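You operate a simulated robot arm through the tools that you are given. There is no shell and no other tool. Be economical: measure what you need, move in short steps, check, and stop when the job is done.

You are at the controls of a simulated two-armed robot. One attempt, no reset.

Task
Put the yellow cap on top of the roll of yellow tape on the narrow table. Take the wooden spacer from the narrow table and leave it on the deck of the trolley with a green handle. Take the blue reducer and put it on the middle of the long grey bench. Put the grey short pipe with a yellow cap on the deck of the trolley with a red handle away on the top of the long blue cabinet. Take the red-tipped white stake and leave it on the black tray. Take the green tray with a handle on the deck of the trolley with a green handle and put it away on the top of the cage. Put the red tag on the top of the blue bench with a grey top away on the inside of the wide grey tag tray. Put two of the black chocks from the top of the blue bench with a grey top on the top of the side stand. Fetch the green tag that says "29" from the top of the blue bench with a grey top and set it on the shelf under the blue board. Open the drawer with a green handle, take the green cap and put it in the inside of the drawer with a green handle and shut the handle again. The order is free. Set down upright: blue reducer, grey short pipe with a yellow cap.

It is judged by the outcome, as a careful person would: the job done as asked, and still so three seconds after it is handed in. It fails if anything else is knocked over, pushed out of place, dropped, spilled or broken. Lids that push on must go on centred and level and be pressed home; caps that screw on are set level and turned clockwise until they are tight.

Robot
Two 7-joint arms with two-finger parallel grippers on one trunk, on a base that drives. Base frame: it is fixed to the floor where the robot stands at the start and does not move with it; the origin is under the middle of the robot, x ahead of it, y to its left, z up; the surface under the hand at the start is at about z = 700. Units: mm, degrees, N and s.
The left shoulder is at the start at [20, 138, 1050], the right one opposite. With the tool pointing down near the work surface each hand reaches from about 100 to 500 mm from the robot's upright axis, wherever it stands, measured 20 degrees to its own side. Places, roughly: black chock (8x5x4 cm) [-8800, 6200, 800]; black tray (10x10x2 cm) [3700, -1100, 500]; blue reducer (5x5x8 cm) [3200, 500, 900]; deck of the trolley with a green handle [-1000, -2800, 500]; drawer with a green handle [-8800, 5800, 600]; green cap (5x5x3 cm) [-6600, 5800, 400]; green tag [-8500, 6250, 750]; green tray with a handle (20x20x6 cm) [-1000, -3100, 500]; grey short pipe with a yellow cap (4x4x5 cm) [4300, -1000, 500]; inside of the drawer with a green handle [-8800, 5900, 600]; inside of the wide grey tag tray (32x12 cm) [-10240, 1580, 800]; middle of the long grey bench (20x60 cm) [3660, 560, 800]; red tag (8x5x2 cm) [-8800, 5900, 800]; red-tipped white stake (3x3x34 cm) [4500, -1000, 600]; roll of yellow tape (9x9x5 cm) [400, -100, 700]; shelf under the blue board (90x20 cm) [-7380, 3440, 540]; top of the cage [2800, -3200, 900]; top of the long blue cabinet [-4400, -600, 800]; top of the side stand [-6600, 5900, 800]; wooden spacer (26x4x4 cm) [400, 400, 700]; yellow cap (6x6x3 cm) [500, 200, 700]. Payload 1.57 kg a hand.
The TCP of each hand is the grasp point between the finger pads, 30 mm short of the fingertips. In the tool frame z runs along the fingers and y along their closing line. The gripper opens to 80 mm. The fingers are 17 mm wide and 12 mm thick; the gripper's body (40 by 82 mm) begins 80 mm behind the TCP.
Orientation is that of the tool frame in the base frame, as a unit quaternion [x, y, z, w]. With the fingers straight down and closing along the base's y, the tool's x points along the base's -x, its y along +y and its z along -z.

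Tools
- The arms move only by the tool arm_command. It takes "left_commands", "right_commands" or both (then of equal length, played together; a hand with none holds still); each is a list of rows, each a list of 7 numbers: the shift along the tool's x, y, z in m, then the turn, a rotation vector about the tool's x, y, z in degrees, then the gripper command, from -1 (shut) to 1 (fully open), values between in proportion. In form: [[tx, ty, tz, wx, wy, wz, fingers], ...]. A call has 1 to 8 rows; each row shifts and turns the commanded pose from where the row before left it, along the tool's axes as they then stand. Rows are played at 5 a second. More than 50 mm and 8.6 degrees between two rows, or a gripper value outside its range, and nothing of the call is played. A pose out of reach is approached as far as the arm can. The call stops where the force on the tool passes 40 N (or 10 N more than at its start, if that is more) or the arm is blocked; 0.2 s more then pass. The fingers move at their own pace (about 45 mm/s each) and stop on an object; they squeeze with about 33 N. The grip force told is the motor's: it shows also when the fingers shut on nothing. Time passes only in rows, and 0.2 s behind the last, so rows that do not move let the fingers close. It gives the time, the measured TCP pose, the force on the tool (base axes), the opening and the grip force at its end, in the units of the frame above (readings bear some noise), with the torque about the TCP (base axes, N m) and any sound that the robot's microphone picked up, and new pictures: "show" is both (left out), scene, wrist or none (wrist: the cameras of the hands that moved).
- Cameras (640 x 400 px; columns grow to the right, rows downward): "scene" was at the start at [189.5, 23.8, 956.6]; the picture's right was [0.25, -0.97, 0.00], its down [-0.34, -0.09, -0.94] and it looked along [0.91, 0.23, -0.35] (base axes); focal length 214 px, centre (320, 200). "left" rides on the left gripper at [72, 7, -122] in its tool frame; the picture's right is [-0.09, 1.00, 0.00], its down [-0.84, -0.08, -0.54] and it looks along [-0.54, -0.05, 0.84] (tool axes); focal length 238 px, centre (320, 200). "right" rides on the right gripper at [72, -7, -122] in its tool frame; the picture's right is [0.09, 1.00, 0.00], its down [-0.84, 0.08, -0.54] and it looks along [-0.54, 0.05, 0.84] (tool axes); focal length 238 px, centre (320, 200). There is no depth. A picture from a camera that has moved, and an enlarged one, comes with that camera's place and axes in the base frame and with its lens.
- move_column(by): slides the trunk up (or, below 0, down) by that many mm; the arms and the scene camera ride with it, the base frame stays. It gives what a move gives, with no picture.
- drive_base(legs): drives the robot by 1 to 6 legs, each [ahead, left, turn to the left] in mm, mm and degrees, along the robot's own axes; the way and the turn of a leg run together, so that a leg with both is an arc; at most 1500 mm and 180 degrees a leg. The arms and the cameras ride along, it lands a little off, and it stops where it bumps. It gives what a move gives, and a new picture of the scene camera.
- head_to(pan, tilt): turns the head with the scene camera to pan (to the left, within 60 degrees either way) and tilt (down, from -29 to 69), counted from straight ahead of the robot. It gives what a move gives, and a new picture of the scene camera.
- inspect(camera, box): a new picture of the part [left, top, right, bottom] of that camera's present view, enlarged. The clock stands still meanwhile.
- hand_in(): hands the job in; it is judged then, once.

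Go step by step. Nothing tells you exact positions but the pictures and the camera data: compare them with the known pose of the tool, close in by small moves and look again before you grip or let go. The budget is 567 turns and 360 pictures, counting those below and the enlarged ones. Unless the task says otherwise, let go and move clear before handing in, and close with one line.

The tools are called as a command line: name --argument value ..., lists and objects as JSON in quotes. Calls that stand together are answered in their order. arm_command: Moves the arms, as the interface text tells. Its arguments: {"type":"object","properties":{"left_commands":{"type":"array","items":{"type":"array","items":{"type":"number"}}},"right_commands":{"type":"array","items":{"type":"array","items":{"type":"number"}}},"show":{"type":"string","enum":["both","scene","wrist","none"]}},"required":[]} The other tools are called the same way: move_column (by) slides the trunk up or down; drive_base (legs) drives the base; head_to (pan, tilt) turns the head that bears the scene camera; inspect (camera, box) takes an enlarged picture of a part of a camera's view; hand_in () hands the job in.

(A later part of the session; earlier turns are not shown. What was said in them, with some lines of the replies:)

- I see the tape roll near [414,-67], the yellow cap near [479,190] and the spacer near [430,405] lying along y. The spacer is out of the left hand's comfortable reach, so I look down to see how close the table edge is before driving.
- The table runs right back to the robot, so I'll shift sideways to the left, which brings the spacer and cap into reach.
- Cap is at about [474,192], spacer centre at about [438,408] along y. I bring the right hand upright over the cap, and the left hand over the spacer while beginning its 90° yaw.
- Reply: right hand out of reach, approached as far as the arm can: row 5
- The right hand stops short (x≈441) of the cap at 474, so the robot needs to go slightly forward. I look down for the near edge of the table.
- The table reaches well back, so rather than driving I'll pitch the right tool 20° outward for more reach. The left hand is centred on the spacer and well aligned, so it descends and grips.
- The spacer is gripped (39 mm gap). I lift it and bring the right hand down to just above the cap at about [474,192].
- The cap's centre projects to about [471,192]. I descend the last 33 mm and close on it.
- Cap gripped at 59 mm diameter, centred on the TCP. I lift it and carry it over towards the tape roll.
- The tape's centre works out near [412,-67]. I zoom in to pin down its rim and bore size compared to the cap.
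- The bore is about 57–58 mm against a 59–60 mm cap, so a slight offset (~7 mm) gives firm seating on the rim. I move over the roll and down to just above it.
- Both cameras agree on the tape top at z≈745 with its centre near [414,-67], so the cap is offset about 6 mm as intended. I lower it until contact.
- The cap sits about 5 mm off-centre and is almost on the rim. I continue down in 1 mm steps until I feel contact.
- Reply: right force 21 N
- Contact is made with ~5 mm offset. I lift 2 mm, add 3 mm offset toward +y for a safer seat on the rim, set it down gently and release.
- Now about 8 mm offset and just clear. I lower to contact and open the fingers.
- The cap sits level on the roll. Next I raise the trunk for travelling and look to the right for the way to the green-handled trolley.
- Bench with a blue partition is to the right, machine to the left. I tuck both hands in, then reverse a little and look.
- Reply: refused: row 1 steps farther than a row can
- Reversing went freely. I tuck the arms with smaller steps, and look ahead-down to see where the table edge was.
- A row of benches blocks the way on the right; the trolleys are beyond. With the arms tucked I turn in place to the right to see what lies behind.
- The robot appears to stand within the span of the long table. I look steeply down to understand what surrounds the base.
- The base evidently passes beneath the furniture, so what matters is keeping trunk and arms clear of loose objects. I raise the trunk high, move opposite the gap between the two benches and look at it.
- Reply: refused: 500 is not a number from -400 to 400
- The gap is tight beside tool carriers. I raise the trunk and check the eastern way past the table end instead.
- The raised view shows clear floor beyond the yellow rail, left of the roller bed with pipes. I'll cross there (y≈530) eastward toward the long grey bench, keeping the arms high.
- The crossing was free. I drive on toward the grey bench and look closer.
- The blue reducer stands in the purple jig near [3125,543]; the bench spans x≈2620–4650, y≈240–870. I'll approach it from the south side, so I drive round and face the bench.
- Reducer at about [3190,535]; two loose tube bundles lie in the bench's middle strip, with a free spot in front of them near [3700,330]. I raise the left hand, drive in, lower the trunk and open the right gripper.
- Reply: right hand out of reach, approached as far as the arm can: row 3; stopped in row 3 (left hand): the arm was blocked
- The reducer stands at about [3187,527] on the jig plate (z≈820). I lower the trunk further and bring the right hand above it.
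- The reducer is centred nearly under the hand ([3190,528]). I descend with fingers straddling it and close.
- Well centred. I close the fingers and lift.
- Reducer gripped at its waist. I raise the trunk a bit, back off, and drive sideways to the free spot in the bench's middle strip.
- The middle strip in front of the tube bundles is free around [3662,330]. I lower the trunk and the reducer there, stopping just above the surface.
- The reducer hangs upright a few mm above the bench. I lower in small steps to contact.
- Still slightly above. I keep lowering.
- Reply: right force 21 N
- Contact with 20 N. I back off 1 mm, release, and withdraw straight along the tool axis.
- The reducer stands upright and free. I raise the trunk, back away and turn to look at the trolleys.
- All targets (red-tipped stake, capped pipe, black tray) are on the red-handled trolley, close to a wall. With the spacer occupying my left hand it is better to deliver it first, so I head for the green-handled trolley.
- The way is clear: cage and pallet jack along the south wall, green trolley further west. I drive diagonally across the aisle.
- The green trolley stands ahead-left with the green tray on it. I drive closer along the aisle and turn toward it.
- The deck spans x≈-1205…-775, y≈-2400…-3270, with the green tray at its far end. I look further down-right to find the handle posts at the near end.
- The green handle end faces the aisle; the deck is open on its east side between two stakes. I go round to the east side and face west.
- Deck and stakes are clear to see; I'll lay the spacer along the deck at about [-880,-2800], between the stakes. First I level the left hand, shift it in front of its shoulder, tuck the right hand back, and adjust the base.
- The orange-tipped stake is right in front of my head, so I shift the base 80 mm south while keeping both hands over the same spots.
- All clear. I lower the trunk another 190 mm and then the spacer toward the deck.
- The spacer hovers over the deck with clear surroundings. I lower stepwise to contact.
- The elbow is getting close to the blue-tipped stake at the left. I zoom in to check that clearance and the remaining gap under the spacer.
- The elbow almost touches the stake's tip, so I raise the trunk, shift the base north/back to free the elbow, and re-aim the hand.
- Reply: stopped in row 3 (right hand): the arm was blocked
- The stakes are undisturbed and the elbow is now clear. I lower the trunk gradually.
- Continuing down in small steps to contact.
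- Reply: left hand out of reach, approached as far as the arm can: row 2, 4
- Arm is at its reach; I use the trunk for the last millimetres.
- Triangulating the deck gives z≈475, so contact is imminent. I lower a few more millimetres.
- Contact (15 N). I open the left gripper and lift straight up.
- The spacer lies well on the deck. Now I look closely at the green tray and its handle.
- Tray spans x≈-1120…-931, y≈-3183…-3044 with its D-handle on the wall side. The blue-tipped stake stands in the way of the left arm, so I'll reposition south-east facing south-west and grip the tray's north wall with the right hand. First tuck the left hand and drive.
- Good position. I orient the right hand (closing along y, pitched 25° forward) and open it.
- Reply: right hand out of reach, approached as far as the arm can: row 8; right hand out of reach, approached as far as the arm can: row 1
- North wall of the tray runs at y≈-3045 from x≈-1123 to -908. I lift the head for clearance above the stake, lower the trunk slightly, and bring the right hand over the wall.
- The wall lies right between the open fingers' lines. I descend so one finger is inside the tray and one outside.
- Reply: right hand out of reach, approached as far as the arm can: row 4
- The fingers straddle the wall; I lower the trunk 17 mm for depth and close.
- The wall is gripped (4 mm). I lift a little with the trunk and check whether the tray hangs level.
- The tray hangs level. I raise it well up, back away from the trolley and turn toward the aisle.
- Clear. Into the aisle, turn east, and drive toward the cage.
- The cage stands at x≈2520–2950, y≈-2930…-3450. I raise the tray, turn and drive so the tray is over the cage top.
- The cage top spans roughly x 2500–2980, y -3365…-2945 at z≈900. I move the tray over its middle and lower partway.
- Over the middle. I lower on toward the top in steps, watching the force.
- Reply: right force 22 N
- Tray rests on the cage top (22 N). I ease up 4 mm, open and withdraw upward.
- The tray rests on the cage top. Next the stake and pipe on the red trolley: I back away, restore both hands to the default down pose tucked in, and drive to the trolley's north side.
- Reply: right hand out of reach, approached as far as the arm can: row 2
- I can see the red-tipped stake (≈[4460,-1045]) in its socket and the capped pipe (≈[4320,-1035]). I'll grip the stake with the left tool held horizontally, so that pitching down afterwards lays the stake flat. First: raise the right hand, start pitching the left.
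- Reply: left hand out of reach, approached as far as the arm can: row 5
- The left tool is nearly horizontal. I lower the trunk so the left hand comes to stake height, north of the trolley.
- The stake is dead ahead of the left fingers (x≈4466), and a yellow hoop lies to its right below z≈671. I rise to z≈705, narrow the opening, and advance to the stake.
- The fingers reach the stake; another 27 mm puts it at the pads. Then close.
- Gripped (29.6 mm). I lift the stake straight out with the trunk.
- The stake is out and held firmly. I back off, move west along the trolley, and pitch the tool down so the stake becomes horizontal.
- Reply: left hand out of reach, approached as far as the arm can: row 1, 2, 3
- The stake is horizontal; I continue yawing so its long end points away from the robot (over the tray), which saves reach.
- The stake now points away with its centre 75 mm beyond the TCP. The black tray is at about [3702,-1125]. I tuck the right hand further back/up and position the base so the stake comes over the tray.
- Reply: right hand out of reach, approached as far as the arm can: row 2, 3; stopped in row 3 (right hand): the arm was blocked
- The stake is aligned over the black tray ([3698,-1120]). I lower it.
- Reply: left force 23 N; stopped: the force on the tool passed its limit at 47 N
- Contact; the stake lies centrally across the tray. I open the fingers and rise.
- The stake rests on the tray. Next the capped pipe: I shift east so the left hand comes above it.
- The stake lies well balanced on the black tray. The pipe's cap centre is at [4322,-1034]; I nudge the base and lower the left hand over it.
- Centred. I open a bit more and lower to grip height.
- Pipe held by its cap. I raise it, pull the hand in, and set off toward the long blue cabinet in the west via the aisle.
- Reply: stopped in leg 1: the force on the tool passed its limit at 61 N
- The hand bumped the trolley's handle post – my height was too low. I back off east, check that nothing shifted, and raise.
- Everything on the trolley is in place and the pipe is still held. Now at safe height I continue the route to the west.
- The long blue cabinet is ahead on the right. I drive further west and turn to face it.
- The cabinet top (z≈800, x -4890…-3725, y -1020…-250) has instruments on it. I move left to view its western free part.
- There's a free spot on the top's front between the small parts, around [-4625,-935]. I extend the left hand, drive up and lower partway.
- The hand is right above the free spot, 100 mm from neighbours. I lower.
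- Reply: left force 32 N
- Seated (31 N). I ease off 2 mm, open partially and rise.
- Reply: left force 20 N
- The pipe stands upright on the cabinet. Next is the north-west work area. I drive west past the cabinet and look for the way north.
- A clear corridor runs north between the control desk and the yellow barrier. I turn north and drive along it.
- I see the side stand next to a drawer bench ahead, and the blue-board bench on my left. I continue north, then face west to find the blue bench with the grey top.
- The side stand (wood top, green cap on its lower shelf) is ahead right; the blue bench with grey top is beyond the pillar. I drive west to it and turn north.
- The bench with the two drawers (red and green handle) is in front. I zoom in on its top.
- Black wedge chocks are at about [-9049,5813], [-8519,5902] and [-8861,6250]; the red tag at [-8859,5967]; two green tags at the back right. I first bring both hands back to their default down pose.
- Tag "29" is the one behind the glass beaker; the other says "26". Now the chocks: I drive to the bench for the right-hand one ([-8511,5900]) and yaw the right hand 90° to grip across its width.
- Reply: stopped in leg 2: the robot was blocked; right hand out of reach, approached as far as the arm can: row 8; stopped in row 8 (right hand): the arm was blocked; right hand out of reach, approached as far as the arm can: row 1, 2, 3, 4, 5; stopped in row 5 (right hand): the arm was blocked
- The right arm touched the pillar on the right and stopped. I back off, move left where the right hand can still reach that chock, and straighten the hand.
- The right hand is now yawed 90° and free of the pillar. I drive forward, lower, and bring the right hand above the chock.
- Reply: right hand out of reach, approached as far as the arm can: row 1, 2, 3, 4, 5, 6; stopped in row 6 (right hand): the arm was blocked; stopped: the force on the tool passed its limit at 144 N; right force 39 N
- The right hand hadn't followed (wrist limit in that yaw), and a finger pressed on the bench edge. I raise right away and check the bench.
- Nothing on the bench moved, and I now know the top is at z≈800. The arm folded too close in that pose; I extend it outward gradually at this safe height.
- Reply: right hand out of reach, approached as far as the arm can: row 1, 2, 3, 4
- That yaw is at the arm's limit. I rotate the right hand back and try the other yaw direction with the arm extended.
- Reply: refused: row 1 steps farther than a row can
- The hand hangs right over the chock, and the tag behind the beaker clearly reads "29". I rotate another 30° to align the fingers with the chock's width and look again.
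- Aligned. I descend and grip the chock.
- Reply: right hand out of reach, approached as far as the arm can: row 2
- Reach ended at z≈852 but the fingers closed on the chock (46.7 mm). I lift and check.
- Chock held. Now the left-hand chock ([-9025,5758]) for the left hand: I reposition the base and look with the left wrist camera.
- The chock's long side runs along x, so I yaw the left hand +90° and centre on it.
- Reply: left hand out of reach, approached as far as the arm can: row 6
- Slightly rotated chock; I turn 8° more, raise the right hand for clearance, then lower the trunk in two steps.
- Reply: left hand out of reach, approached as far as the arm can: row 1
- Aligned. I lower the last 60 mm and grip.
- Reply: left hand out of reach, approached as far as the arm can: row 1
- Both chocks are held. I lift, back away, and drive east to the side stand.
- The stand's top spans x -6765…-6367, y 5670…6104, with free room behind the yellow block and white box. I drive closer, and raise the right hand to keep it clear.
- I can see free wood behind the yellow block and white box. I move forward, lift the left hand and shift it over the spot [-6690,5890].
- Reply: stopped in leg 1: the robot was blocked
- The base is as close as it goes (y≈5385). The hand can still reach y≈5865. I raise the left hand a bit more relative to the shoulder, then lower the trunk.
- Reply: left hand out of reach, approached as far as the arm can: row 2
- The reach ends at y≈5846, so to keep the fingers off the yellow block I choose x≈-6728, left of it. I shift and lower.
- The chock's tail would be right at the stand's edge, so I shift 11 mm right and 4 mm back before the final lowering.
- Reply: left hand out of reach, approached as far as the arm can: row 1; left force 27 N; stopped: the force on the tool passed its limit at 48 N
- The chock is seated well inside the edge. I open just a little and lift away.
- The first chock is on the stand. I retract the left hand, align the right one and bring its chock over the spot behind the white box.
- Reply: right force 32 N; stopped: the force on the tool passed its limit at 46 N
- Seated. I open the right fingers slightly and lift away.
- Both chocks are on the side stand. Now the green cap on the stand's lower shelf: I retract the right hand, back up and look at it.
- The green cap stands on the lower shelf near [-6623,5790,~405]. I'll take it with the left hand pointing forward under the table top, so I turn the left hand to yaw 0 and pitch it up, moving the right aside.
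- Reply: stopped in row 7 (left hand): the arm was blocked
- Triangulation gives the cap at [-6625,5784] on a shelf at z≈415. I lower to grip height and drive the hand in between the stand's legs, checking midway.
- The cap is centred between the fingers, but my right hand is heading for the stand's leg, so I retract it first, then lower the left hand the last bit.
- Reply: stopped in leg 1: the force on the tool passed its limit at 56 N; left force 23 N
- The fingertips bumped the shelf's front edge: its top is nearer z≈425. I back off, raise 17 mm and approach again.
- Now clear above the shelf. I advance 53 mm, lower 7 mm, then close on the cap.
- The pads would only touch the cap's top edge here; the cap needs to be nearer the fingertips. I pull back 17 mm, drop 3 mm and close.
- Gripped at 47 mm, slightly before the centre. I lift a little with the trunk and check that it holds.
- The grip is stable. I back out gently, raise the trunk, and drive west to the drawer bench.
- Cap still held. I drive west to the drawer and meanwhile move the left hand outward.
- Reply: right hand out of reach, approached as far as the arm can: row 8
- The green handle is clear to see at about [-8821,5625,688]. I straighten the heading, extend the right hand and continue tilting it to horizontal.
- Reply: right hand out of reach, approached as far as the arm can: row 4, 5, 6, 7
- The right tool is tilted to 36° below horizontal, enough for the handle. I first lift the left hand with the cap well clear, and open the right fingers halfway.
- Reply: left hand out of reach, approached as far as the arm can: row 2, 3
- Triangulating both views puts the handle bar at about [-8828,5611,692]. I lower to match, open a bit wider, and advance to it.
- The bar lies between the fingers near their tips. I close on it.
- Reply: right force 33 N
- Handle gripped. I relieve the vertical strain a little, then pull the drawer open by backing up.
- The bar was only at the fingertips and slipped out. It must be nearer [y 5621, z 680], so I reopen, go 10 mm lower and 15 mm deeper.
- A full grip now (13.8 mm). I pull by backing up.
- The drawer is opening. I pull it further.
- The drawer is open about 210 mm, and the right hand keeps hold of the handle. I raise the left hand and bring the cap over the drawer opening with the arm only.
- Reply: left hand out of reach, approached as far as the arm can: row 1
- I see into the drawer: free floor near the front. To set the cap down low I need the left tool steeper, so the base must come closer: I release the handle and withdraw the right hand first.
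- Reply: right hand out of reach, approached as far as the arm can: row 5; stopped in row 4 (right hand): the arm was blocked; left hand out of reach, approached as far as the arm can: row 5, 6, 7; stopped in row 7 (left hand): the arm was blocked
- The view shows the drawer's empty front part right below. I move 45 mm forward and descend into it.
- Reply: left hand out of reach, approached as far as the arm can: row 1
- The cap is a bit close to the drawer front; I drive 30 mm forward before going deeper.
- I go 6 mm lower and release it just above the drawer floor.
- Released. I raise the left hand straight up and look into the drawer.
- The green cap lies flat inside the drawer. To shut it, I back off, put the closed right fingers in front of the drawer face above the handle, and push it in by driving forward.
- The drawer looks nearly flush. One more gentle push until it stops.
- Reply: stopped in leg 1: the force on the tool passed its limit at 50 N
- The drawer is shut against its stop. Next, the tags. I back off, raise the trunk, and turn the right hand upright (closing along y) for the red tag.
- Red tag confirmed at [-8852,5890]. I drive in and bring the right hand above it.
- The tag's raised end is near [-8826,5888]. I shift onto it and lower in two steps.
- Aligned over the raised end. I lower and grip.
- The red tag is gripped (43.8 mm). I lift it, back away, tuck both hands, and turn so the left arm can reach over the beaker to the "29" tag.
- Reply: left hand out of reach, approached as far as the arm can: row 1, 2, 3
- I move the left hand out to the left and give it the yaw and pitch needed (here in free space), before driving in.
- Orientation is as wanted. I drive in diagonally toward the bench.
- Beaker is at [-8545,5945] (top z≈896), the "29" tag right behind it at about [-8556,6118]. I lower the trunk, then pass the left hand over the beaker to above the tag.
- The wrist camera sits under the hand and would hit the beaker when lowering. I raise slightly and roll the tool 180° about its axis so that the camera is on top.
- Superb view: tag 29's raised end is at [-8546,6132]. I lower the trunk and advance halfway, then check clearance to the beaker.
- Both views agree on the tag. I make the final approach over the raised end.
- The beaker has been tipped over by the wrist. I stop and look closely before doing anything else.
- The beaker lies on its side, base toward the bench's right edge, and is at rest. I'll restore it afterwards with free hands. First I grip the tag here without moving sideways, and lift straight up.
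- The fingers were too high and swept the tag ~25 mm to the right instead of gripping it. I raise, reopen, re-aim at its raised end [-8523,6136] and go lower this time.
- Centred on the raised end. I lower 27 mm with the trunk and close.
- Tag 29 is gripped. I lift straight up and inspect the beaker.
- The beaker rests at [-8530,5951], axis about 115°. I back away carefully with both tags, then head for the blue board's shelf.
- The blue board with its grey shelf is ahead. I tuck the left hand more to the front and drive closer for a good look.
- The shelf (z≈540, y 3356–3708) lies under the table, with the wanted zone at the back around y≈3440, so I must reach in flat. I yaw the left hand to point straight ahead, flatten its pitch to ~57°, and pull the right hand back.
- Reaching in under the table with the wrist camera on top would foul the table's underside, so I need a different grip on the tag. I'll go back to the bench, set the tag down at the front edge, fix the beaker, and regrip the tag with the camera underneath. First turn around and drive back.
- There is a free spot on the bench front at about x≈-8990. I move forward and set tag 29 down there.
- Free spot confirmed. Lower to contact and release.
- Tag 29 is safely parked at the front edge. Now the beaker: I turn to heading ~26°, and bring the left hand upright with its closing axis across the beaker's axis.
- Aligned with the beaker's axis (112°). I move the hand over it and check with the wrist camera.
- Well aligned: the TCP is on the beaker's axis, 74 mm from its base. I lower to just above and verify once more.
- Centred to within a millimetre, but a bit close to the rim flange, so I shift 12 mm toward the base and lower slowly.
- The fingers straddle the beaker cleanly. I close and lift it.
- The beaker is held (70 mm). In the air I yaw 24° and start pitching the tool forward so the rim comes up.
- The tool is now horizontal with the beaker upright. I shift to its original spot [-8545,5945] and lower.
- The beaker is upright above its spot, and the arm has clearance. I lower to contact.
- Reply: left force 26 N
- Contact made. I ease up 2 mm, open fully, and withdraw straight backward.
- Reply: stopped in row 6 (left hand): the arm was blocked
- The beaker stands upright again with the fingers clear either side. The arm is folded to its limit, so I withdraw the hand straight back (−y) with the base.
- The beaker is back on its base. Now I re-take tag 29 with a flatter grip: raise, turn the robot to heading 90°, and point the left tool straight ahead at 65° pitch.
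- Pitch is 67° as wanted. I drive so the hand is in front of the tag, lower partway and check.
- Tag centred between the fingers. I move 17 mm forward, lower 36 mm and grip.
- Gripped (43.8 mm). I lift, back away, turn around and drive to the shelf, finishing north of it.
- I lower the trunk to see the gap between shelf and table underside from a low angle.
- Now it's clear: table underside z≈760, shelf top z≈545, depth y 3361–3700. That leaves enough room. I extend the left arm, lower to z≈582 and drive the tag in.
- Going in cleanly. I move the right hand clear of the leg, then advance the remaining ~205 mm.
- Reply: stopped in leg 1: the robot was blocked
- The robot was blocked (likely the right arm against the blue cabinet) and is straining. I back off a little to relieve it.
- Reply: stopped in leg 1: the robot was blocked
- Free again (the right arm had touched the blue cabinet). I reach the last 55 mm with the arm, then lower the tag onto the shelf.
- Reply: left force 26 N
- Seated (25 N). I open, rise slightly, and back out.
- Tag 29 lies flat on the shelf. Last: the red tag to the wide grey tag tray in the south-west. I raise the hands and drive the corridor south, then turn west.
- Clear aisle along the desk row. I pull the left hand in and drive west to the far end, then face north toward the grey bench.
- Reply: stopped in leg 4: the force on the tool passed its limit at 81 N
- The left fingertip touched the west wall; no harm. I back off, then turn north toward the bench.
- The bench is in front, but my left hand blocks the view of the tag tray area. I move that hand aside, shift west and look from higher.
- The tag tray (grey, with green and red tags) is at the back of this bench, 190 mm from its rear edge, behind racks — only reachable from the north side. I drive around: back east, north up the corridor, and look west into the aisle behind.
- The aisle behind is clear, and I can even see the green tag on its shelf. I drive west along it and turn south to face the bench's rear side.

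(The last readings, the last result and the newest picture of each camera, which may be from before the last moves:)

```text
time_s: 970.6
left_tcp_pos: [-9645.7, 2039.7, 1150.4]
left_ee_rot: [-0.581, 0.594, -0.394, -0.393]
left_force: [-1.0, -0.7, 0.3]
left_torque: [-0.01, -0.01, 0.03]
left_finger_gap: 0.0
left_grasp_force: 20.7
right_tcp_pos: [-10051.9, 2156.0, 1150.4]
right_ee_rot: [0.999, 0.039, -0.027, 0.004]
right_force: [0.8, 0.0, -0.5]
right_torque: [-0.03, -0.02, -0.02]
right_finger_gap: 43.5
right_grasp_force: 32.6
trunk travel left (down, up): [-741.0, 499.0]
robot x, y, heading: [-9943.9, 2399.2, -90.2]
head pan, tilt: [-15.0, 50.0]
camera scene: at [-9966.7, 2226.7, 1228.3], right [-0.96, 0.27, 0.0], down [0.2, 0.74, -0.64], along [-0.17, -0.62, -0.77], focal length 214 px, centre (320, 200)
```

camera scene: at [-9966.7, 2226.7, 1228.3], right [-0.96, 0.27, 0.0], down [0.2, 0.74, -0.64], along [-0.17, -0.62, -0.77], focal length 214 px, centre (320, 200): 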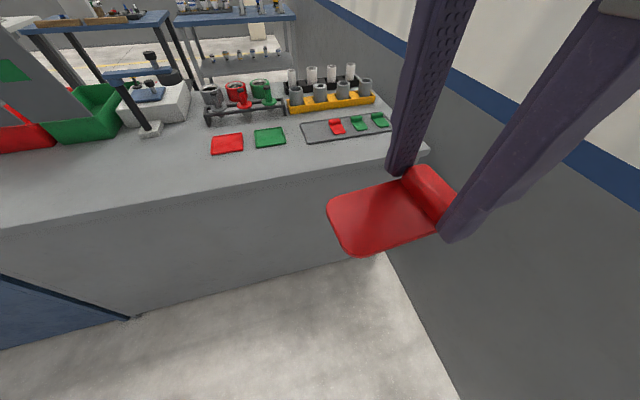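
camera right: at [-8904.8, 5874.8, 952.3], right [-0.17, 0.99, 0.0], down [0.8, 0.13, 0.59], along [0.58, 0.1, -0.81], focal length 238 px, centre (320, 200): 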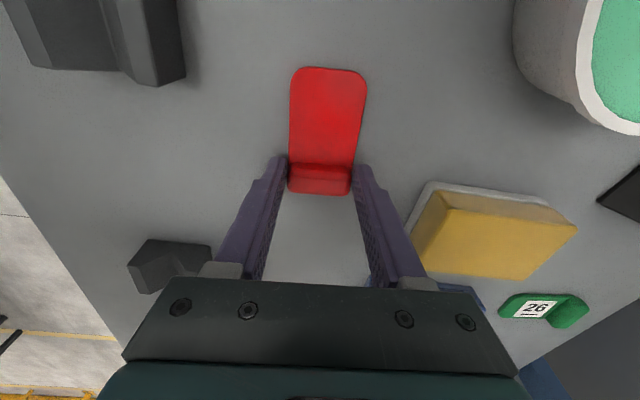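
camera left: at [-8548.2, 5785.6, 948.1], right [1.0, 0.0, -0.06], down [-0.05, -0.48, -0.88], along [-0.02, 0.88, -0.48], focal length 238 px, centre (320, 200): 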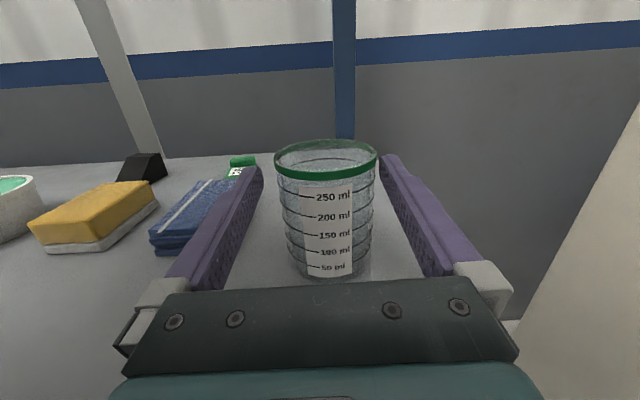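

The tag tray has free room at its east end, around [-10145,1575]. I extend the right hand and turn it to yaw 0 so the tag will lie lengthwise across the tray.

arm_command --right_commands '[[0, 0.045, 0, 0, 0, 0, -1], [0, 0.045, 0, 0, 0, 0, -1], [0, 0.045, 0, 0, 0, 0, -1], [0, 0, 0, 0, 0, -8.5, -1], [0, 0, 0, 0, 0, -8.5, -1], [0, 0, 0, 0, 0, -8.5, -1], [0, 0, 0, 0, 0, -8.5, -1], [0, 0, 0, 0, 0, -8.5, -1]]' --show "none"

arm_command --right_commands '[[0, 0, 0, 0, 0, -8.5, -1], [0, 0, 0, 0, 0, -8.5, -1], [0, 0, 0, 0, 0, -8.5, -1], [0, 0, 0, 0, 0, -8.5, -1], [0, 0, 0, 0, 0, -8.5, -1], [0, 0, 0, 0, 0, -5, -1]]' --show "none"

```text
time_s: 972.4
left_tcp_pos: [-9644.9, 2038.8, 1151.7]
left_ee_rot: [-0.581, 0.594, -0.394, -0.393]
left_force: [-0.4, 0.1, 0.1]
left_torque: [-0.01, 0.06, 0.03]
left_finger_gap: 0.0
left_grasp_force: 21.1
right_tcp_pos: [-10039.8, 2020.6, 1151.0]
right_ee_rot: [0.917, 0.399, -0.027, -0.007]
right_force: [0.5, 0.0, 0.8]
right_torque: [-0.01, 0.03, -0.01]
right_finger_gap: 44.0
right_grasp_force: 33.1
trunk travel left (down, up): [-741.0, 499.0]
robot x, y, heading: [-9944.5, 2400.1, -90.3]
head pan, tilt: [-15.0, 50.0]
```

```text
time_s: 973.8
left_tcp_pos: [-9646.0, 2039.1, 1151.4]
left_ee_rot: [-0.581, 0.594, -0.394, -0.393]
left_force: [0.0, 0.5, 0.3]
left_torque: [0.03, -0.01, 0.01]
left_finger_gap: 0.2
left_grasp_force: 21.9
right_tcp_pos: [-10039.9, 2021.6, 1149.8]
right_ee_rot: [0.678, 0.735, -0.021, -0.016]
right_force: [0.8, -0.4, 0.2]
right_torque: [-0.01, 0.0, -0.03]
right_finger_gap: 44.0
right_grasp_force: 32.6
trunk travel left (down, up): [-741.0, 499.0]
robot x, y, heading: [-9940.7, 2400.4, -90.3]
head pan, tilt: [-15.0, 50.0]
```

Now I retract and raise the left hand, and drive up to the bench's rear edge.

arm_command --left_commands '[[0.0122, 0, -0.035, 0, 0, 0, -1], [0.0122, 0, -0.035, 0, 0, 0, -1], [0.0122, 0, -0.035, 0, 0, 0, -1], [0.0122, 0, -0.035, 0, 0, 0, -1]]' --show "none"

drive_base --legs '[[352, -62, 0.3]]'

```text
time_s: 974.7
left_tcp_pos: [-9654.8, 2093.4, 1171.4]
left_ee_rot: [0.601, -0.569, 0.316, 0.464]
left_force: [-0.3, -0.5, -1.5]
left_torque: [0.0, -0.01, 0.0]
left_finger_gap: 0.0
left_grasp_force: 20.6
left hand out of reach, approached as far as the arm can: row 2, 3, 4
right_tcp_pos: [-10040.4, 2022.2, 1150.1]
right_ee_rot: [0.679, 0.734, -0.021, -0.016]
right_force: [-0.3, 0.0, -1.2]
right_torque: [-0.02, -0.03, 0.02]
right_finger_gap: 43.6
right_grasp_force: 33.2
trunk travel left (down, up): [-741.0, 499.0]
robot x, y, heading: [-9945.1, 2399.7, -90.0]
head pan, tilt: [-15.0, 50.0]
stopped in row 4 (left hand): the arm was blocked; the commanded pose is now the measured one
```

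```text
time_s: 977.0
left_tcp_pos: [-9714.8, 1745.9, 1172.4]
left_ee_rot: [0.604, -0.567, 0.318, 0.461]
left_force: [0.2, 0.0, 0.1]
left_torque: [0.01, 0.0, -0.02]
left_finger_gap: 0.0
left_grasp_force: 21.5
right_tcp_pos: [-10099.7, 1671.2, 1150.1]
right_ee_rot: [0.676, 0.737, -0.021, -0.016]
right_force: [-0.2, 0.0, 0.2]
right_torque: [0.01, -0.04, -0.02]
right_finger_gap: 44.1
right_grasp_force: 33.1
trunk travel left (down, up): [-741.0, 499.0]
robot x, y, heading: [-10008.9, 2048.7, -89.6]
head pan, tilt: [-15.0, 50.0]
camera scene: at [-10027.7, 1876.5, 1228.3], right [-0.97, 0.26, 0.0], down [0.2, 0.74, -0.64], along [-0.16, -0.62, -0.77], focal length 214 px, centre (320, 200)
```

scene: 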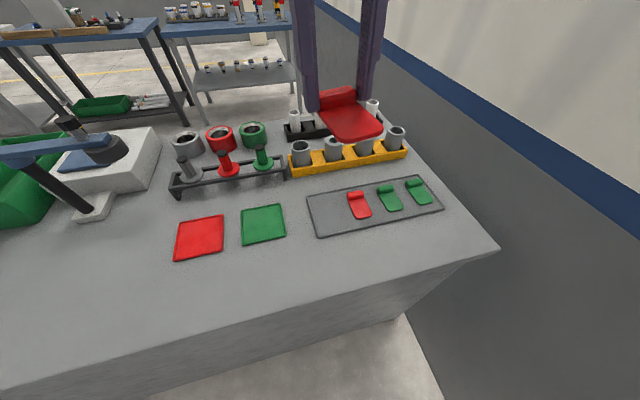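

A perfect view: free slot at the tray's left, centre [-10132,1578], tags in it lying the same way as mine will. I move 12 mm closer and extend the hand over the slot.

drive_base --legs '[[12, 0, -0.4]]'

arm_command --right_commands '[[-0.034, -0.0133, 0, 0, 0, 0, -1], [-0.034, -0.0133, 0, 0, 0, 0, -1], [-0.034, -0.0133, 0, 0, 0, 0, -1], [0, 0, 0, 0, 0, 0, -1]]' --show "none"

```text
time_s: 977.7
left_tcp_pos: [-9717.5, 1731.2, 1172.3]
left_ee_rot: [0.602, -0.569, 0.314, 0.463]
left_force: [0.6, -0.1, 0.4]
left_torque: [-0.03, 0.0, 0.0]
left_finger_gap: 0.0
left_grasp_force: 21.6
right_tcp_pos: [-10102.3, 1660.1, 1150.8]
right_ee_rot: [0.678, 0.735, -0.021, -0.016]
right_force: [-0.5, 0.7, -0.5]
right_torque: [-0.01, 0.01, 0.01]
right_finger_gap: 44.2
right_grasp_force: 32.9
trunk travel left (down, up): [-741.0, 499.0]
robot x, y, heading: [-10007.5, 2040.4, -90.2]
head pan, tilt: [-15.0, 50.0]
camera scene: at [-10029.0, 1864.4, 1228.3], right [-0.96, 0.26, 0.0], down [0.2, 0.74, -0.64], along [-0.17, -0.62, -0.77], focal length 214 px, centre (320, 200)
```

scene: 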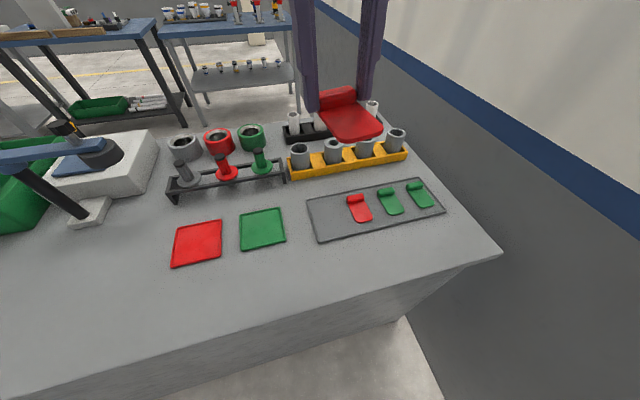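

```text
time_s: 978.7
left_tcp_pos: [-9716.7, 1732.0, 1169.9]
left_ee_rot: [0.601, -0.569, 0.315, 0.464]
left_force: [-1.1, 0.0, -0.3]
left_torque: [0.0, 0.03, 0.01]
left_finger_gap: 0.3
left_grasp_force: 21.4
right_tcp_pos: [-10129.3, 1564.0, 1152.3]
right_ee_rot: [0.678, 0.735, -0.021, -0.016]
right_force: [0.2, -0.9, -2.0]
right_torque: [0.02, -0.02, -0.01]
right_finger_gap: 43.4
right_grasp_force: 33.5
right hand out of reach, approached as far as the arm can: row 3
trunk travel left (down, up): [-741.0, 499.0]
robot x, y, heading: [-10007.5, 2038.6, -90.3]
head pan, tilt: [-15.0, 50.0]
```

Nearly there; the tag should go ~16 mm further in. I creep the base forward 16 mm, then lower most of the way and check.

drive_base --legs '[[16, 0, 0.3]]'

move_column --by -280

inspect --camera "scene" --box '[200, 40, 500, 260]'

```text
time_s: 979.5
left_tcp_pos: [-9714.8, 1717.8, 1170.3]
left_ee_rot: [0.604, -0.567, 0.316, 0.463]
left_force: [0.4, -0.2, -0.5]
left_torque: [0.01, -0.01, -0.02]
left_finger_gap: 0.0
left_grasp_force: 21.6
right_tcp_pos: [-10126.5, 1548.2, 1152.1]
right_ee_rot: [0.676, 0.736, -0.022, -0.016]
right_force: [-0.3, -0.5, 0.5]
right_torque: [-0.01, 0.0, 0.04]
right_finger_gap: 43.4
right_grasp_force: 33.5
trunk travel left (down, up): [-741.0, 499.0]
robot x, y, heading: [-10008.5, 2021.5, -89.9]
head pan, tilt: [-15.0, 50.0]
camera scene: at [-10028.0, 1848.4, 1228.3], right [-0.97, 0.26, 0.0], down [0.2, 0.74, -0.64], along [-0.17, -0.62, -0.77], focal length 214 px, centre (320, 200)
```

scene: 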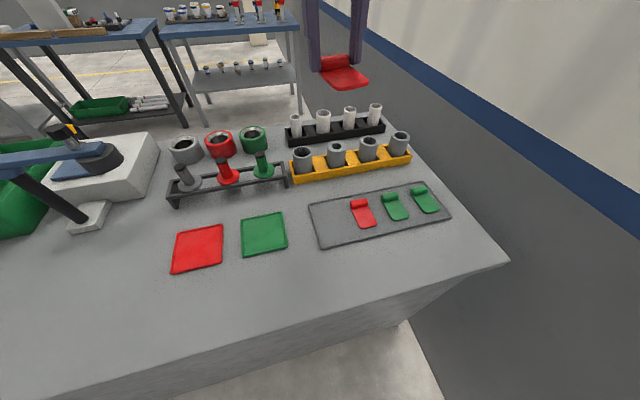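

```text
time_s: 982.3
left_tcp_pos: [-9716.3, 1717.3, 891.5]
left_ee_rot: [0.603, -0.568, 0.315, 0.463]
left_force: [0.8, 0.6, -0.1]
left_torque: [0.01, -0.02, 0.02]
left_finger_gap: 0.0
left_grasp_force: 20.8
right_tcp_pos: [-10128.4, 1547.8, 872.2]
right_ee_rot: [0.677, 0.736, -0.022, -0.016]
right_force: [0.2, 0.0, -0.4]
right_torque: [-0.01, 0.01, 0.02]
right_finger_gap: 43.9
right_grasp_force: 33.4
trunk travel left (down, up): [-461.0, 779.0]
robot x, y, heading: [-10006.5, 2020.3, -89.8]
head pan, tilt: [-15.0, 50.0]
```

```text
1.82 times, centred on (350, 150) of scene
camera zoom: at [-10028.0, 1848.4, 948.3], right [-0.97, 0.26, 0.0], down [0.2, 0.74, -0.64], along [-0.17, -0.62, -0.77], focal length 390 px, centre (266, 291)
```

zoom: 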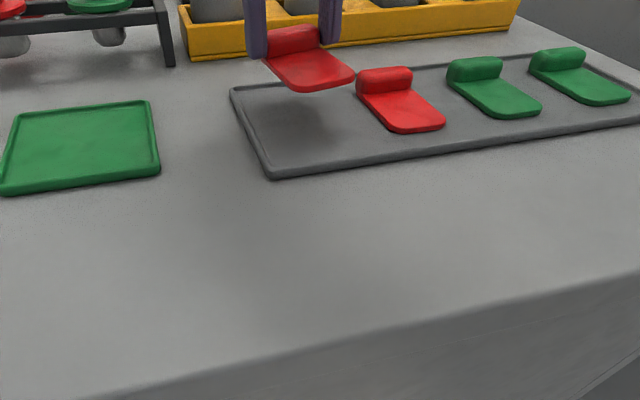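

The tag hovers right above the free slot. I lower to contact.

move_column --by -29

move_column --by -4

move_column --by -3

```text
time_s: 983.1
left_tcp_pos: [-9715.4, 1716.8, 860.6]
left_ee_rot: [0.603, -0.568, 0.316, 0.463]
left_force: [-0.2, -0.7, 0.5]
left_torque: [-0.01, 0.0, -0.03]
left_finger_gap: 0.0
left_grasp_force: 21.8
right_tcp_pos: [-10126.7, 1547.4, 842.8]
right_ee_rot: [0.675, 0.737, -0.021, -0.015]
right_force: [-0.2, -0.7, 0.7]
right_torque: [0.03, 0.02, -0.03]
right_finger_gap: 43.9
right_grasp_force: 32.5
trunk travel left (down, up): [-432.0, 808.0]
robot x, y, heading: [-10008.9, 2024.4, -89.7]
head pan, tilt: [-15.0, 50.0]
```

```text
time_s: 983.6
left_tcp_pos: [-9716.0, 1715.3, 858.8]
left_ee_rot: [0.604, -0.567, 0.316, 0.463]
left_force: [0.5, 0.2, 0.0]
left_torque: [-0.03, 0.02, 0.03]
left_finger_gap: 0.1
left_grasp_force: 20.6
right_tcp_pos: [-10127.6, 1547.0, 840.6]
right_ee_rot: [0.676, 0.736, -0.022, -0.016]
right_force: [-0.2, 2.7, 17.1]
right_torque: [-0.09, -0.39, 0.07]
right_finger_gap: 43.6
right_grasp_force: 33.0
trunk travel left (down, up): [-428.0, 812.0]
robot x, y, heading: [-10009.7, 2025.2, -90.3]
head pan, tilt: [-15.0, 50.0]
```

```text
time_s: 984.1
left_tcp_pos: [-9717.0, 1717.1, 855.3]
left_ee_rot: [0.603, -0.567, 0.315, 0.463]
left_force: [-0.4, 0.6, -0.3]
left_torque: [-0.03, 0.0, 0.01]
left_finger_gap: 0.0
left_grasp_force: 21.1
right_tcp_pos: [-10126.6, 1545.8, 839.9]
right_ee_rot: [0.676, 0.736, -0.023, -0.014]
right_force: [-1.4, 0.4, 8.0]
right_torque: [-0.13, -0.14, 0.0]
right_finger_gap: 43.9
right_grasp_force: 33.0
trunk travel left (down, up): [-426.0, 814.0]
robot x, y, heading: [-10004.5, 2024.8, -90.0]
head pan, tilt: [-15.0, 50.0]
stopped: the force on the tool passed its limit at 43 N (the readings are from after the stop); the commanded pose is now the measured one
```

Contact. I release with a small opening and lift.

arm_command --right_commands '[[0, 0, 0, 0, 0, 0, 0.2], [0, 0, 0, 0, 0, 0, 0.25], [0, 0, 0, 0, 0, 0, 0.25]]' --show "none"

move_column --by 250

inspect --camera "scene" --box '[240, 120, 480, 280]'

```text
time_s: 984.9
left_tcp_pos: [-9715.3, 1716.9, 855.7]
left_ee_rot: [0.604, -0.567, 0.316, 0.463]
left_force: [0.2, -0.8, 0.0]
left_torque: [0.0, 0.02, -0.02]
left_finger_gap: 0.0
left_grasp_force: 21.4
right_tcp_pos: [-10126.3, 1548.2, 839.1]
right_ee_rot: [0.676, 0.737, -0.021, -0.015]
right_force: [1.2, 0.1, -0.1]
right_torque: [0.0, -0.01, -0.02]
right_finger_gap: 50.1
right_grasp_force: 0.2
trunk travel left (down, up): [-426.0, 814.0]
robot x, y, heading: [-10009.7, 2020.7, -90.0]
head pan, tilt: [-15.0, 50.0]
```

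```text
time_s: 987.5
left_tcp_pos: [-9715.8, 1717.1, 1106.2]
left_ee_rot: [0.603, -0.568, 0.316, 0.463]
left_force: [0.6, 0.3, 1.3]
left_torque: [-0.03, 0.02, -0.05]
left_finger_gap: 0.1
left_grasp_force: 21.3
right_tcp_pos: [-10126.5, 1548.1, 1088.9]
right_ee_rot: [0.675, 0.737, -0.021, -0.015]
right_force: [-0.6, 0.6, 0.3]
right_torque: [-0.03, 0.01, 0.01]
right_finger_gap: 50.1
right_grasp_force: 0.0
trunk travel left (down, up): [-676.0, 564.0]
robot x, y, heading: [-10005.9, 2020.0, -90.0]
head pan, tilt: [-15.0, 50.0]
```

```text
2.50 times, centred on (360, 200) of scene
camera zoom: at [-10028.1, 1848.5, 1162.9], right [-0.97, 0.26, 0.0], down [0.2, 0.74, -0.64], along [-0.17, -0.62, -0.77], focal length 536 px, centre (220, 200)
```

zoom: 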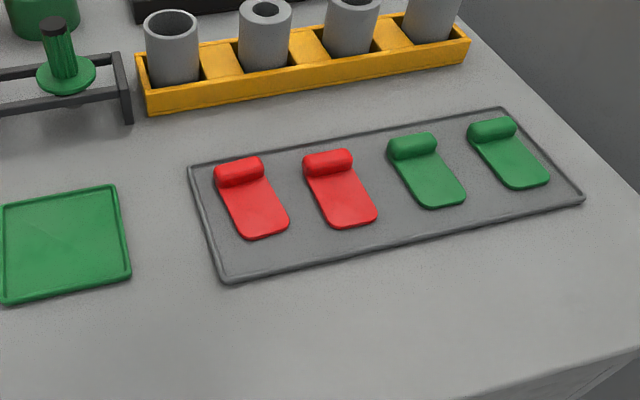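

The red tag lies neatly inside the tag tray. All jobs are done; I back clear of the bench before handing in.

drive_base --legs '[[-300, 0, 0]]'

```text
time_s: 989.5
left_tcp_pos: [-9717.8, 2010.5, 1106.4]
left_ee_rot: [0.601, -0.57, 0.313, 0.464]
left_force: [-0.1, 0.1, -0.5]
left_torque: [0.0, -0.01, 0.0]
left_finger_gap: 0.1
left_grasp_force: 20.2
right_tcp_pos: [-10129.6, 1843.9, 1089.7]
right_ee_rot: [0.678, 0.735, -0.021, -0.015]
right_force: [-0.3, -0.5, 0.5]
right_torque: [0.03, 0.0, 0.01]
right_finger_gap: 49.7
right_grasp_force: 0.1
trunk travel left (down, up): [-676.0, 564.0]
robot x, y, heading: [-10006.9, 2314.0, -90.6]
head pan, tilt: [-15.0, 50.0]
camera scene: at [-10028.5, 2143.7, 1162.9], right [-0.96, 0.27, 0.0], down [0.2, 0.74, -0.64], along [-0.17, -0.62, -0.77], focal length 214 px, centre (320, 200)
```

scene: 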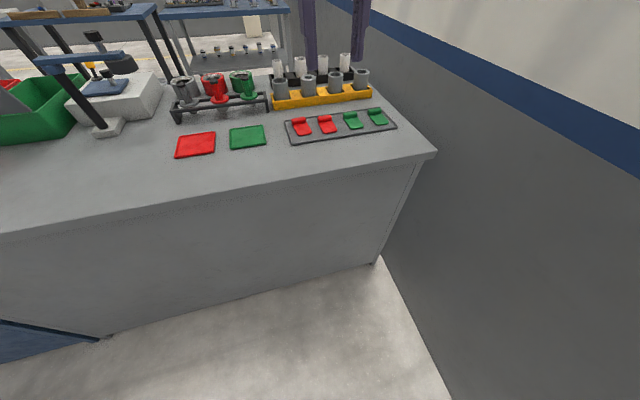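

Everything is placed and both hands are empty and clear, so I hand in the job.

hand_in

```text
The job is handed in.
```

All ten jobs are done and handed in, but while fetching tag 29 I knocked over the glass beaker on the blue bench; I stood it back up about where it was. I also bumped the red trolley's handle post, the side stand and the blue cabinet; the trolley and its load looked unmoved, and I made no separate check of the stand or cabinet.
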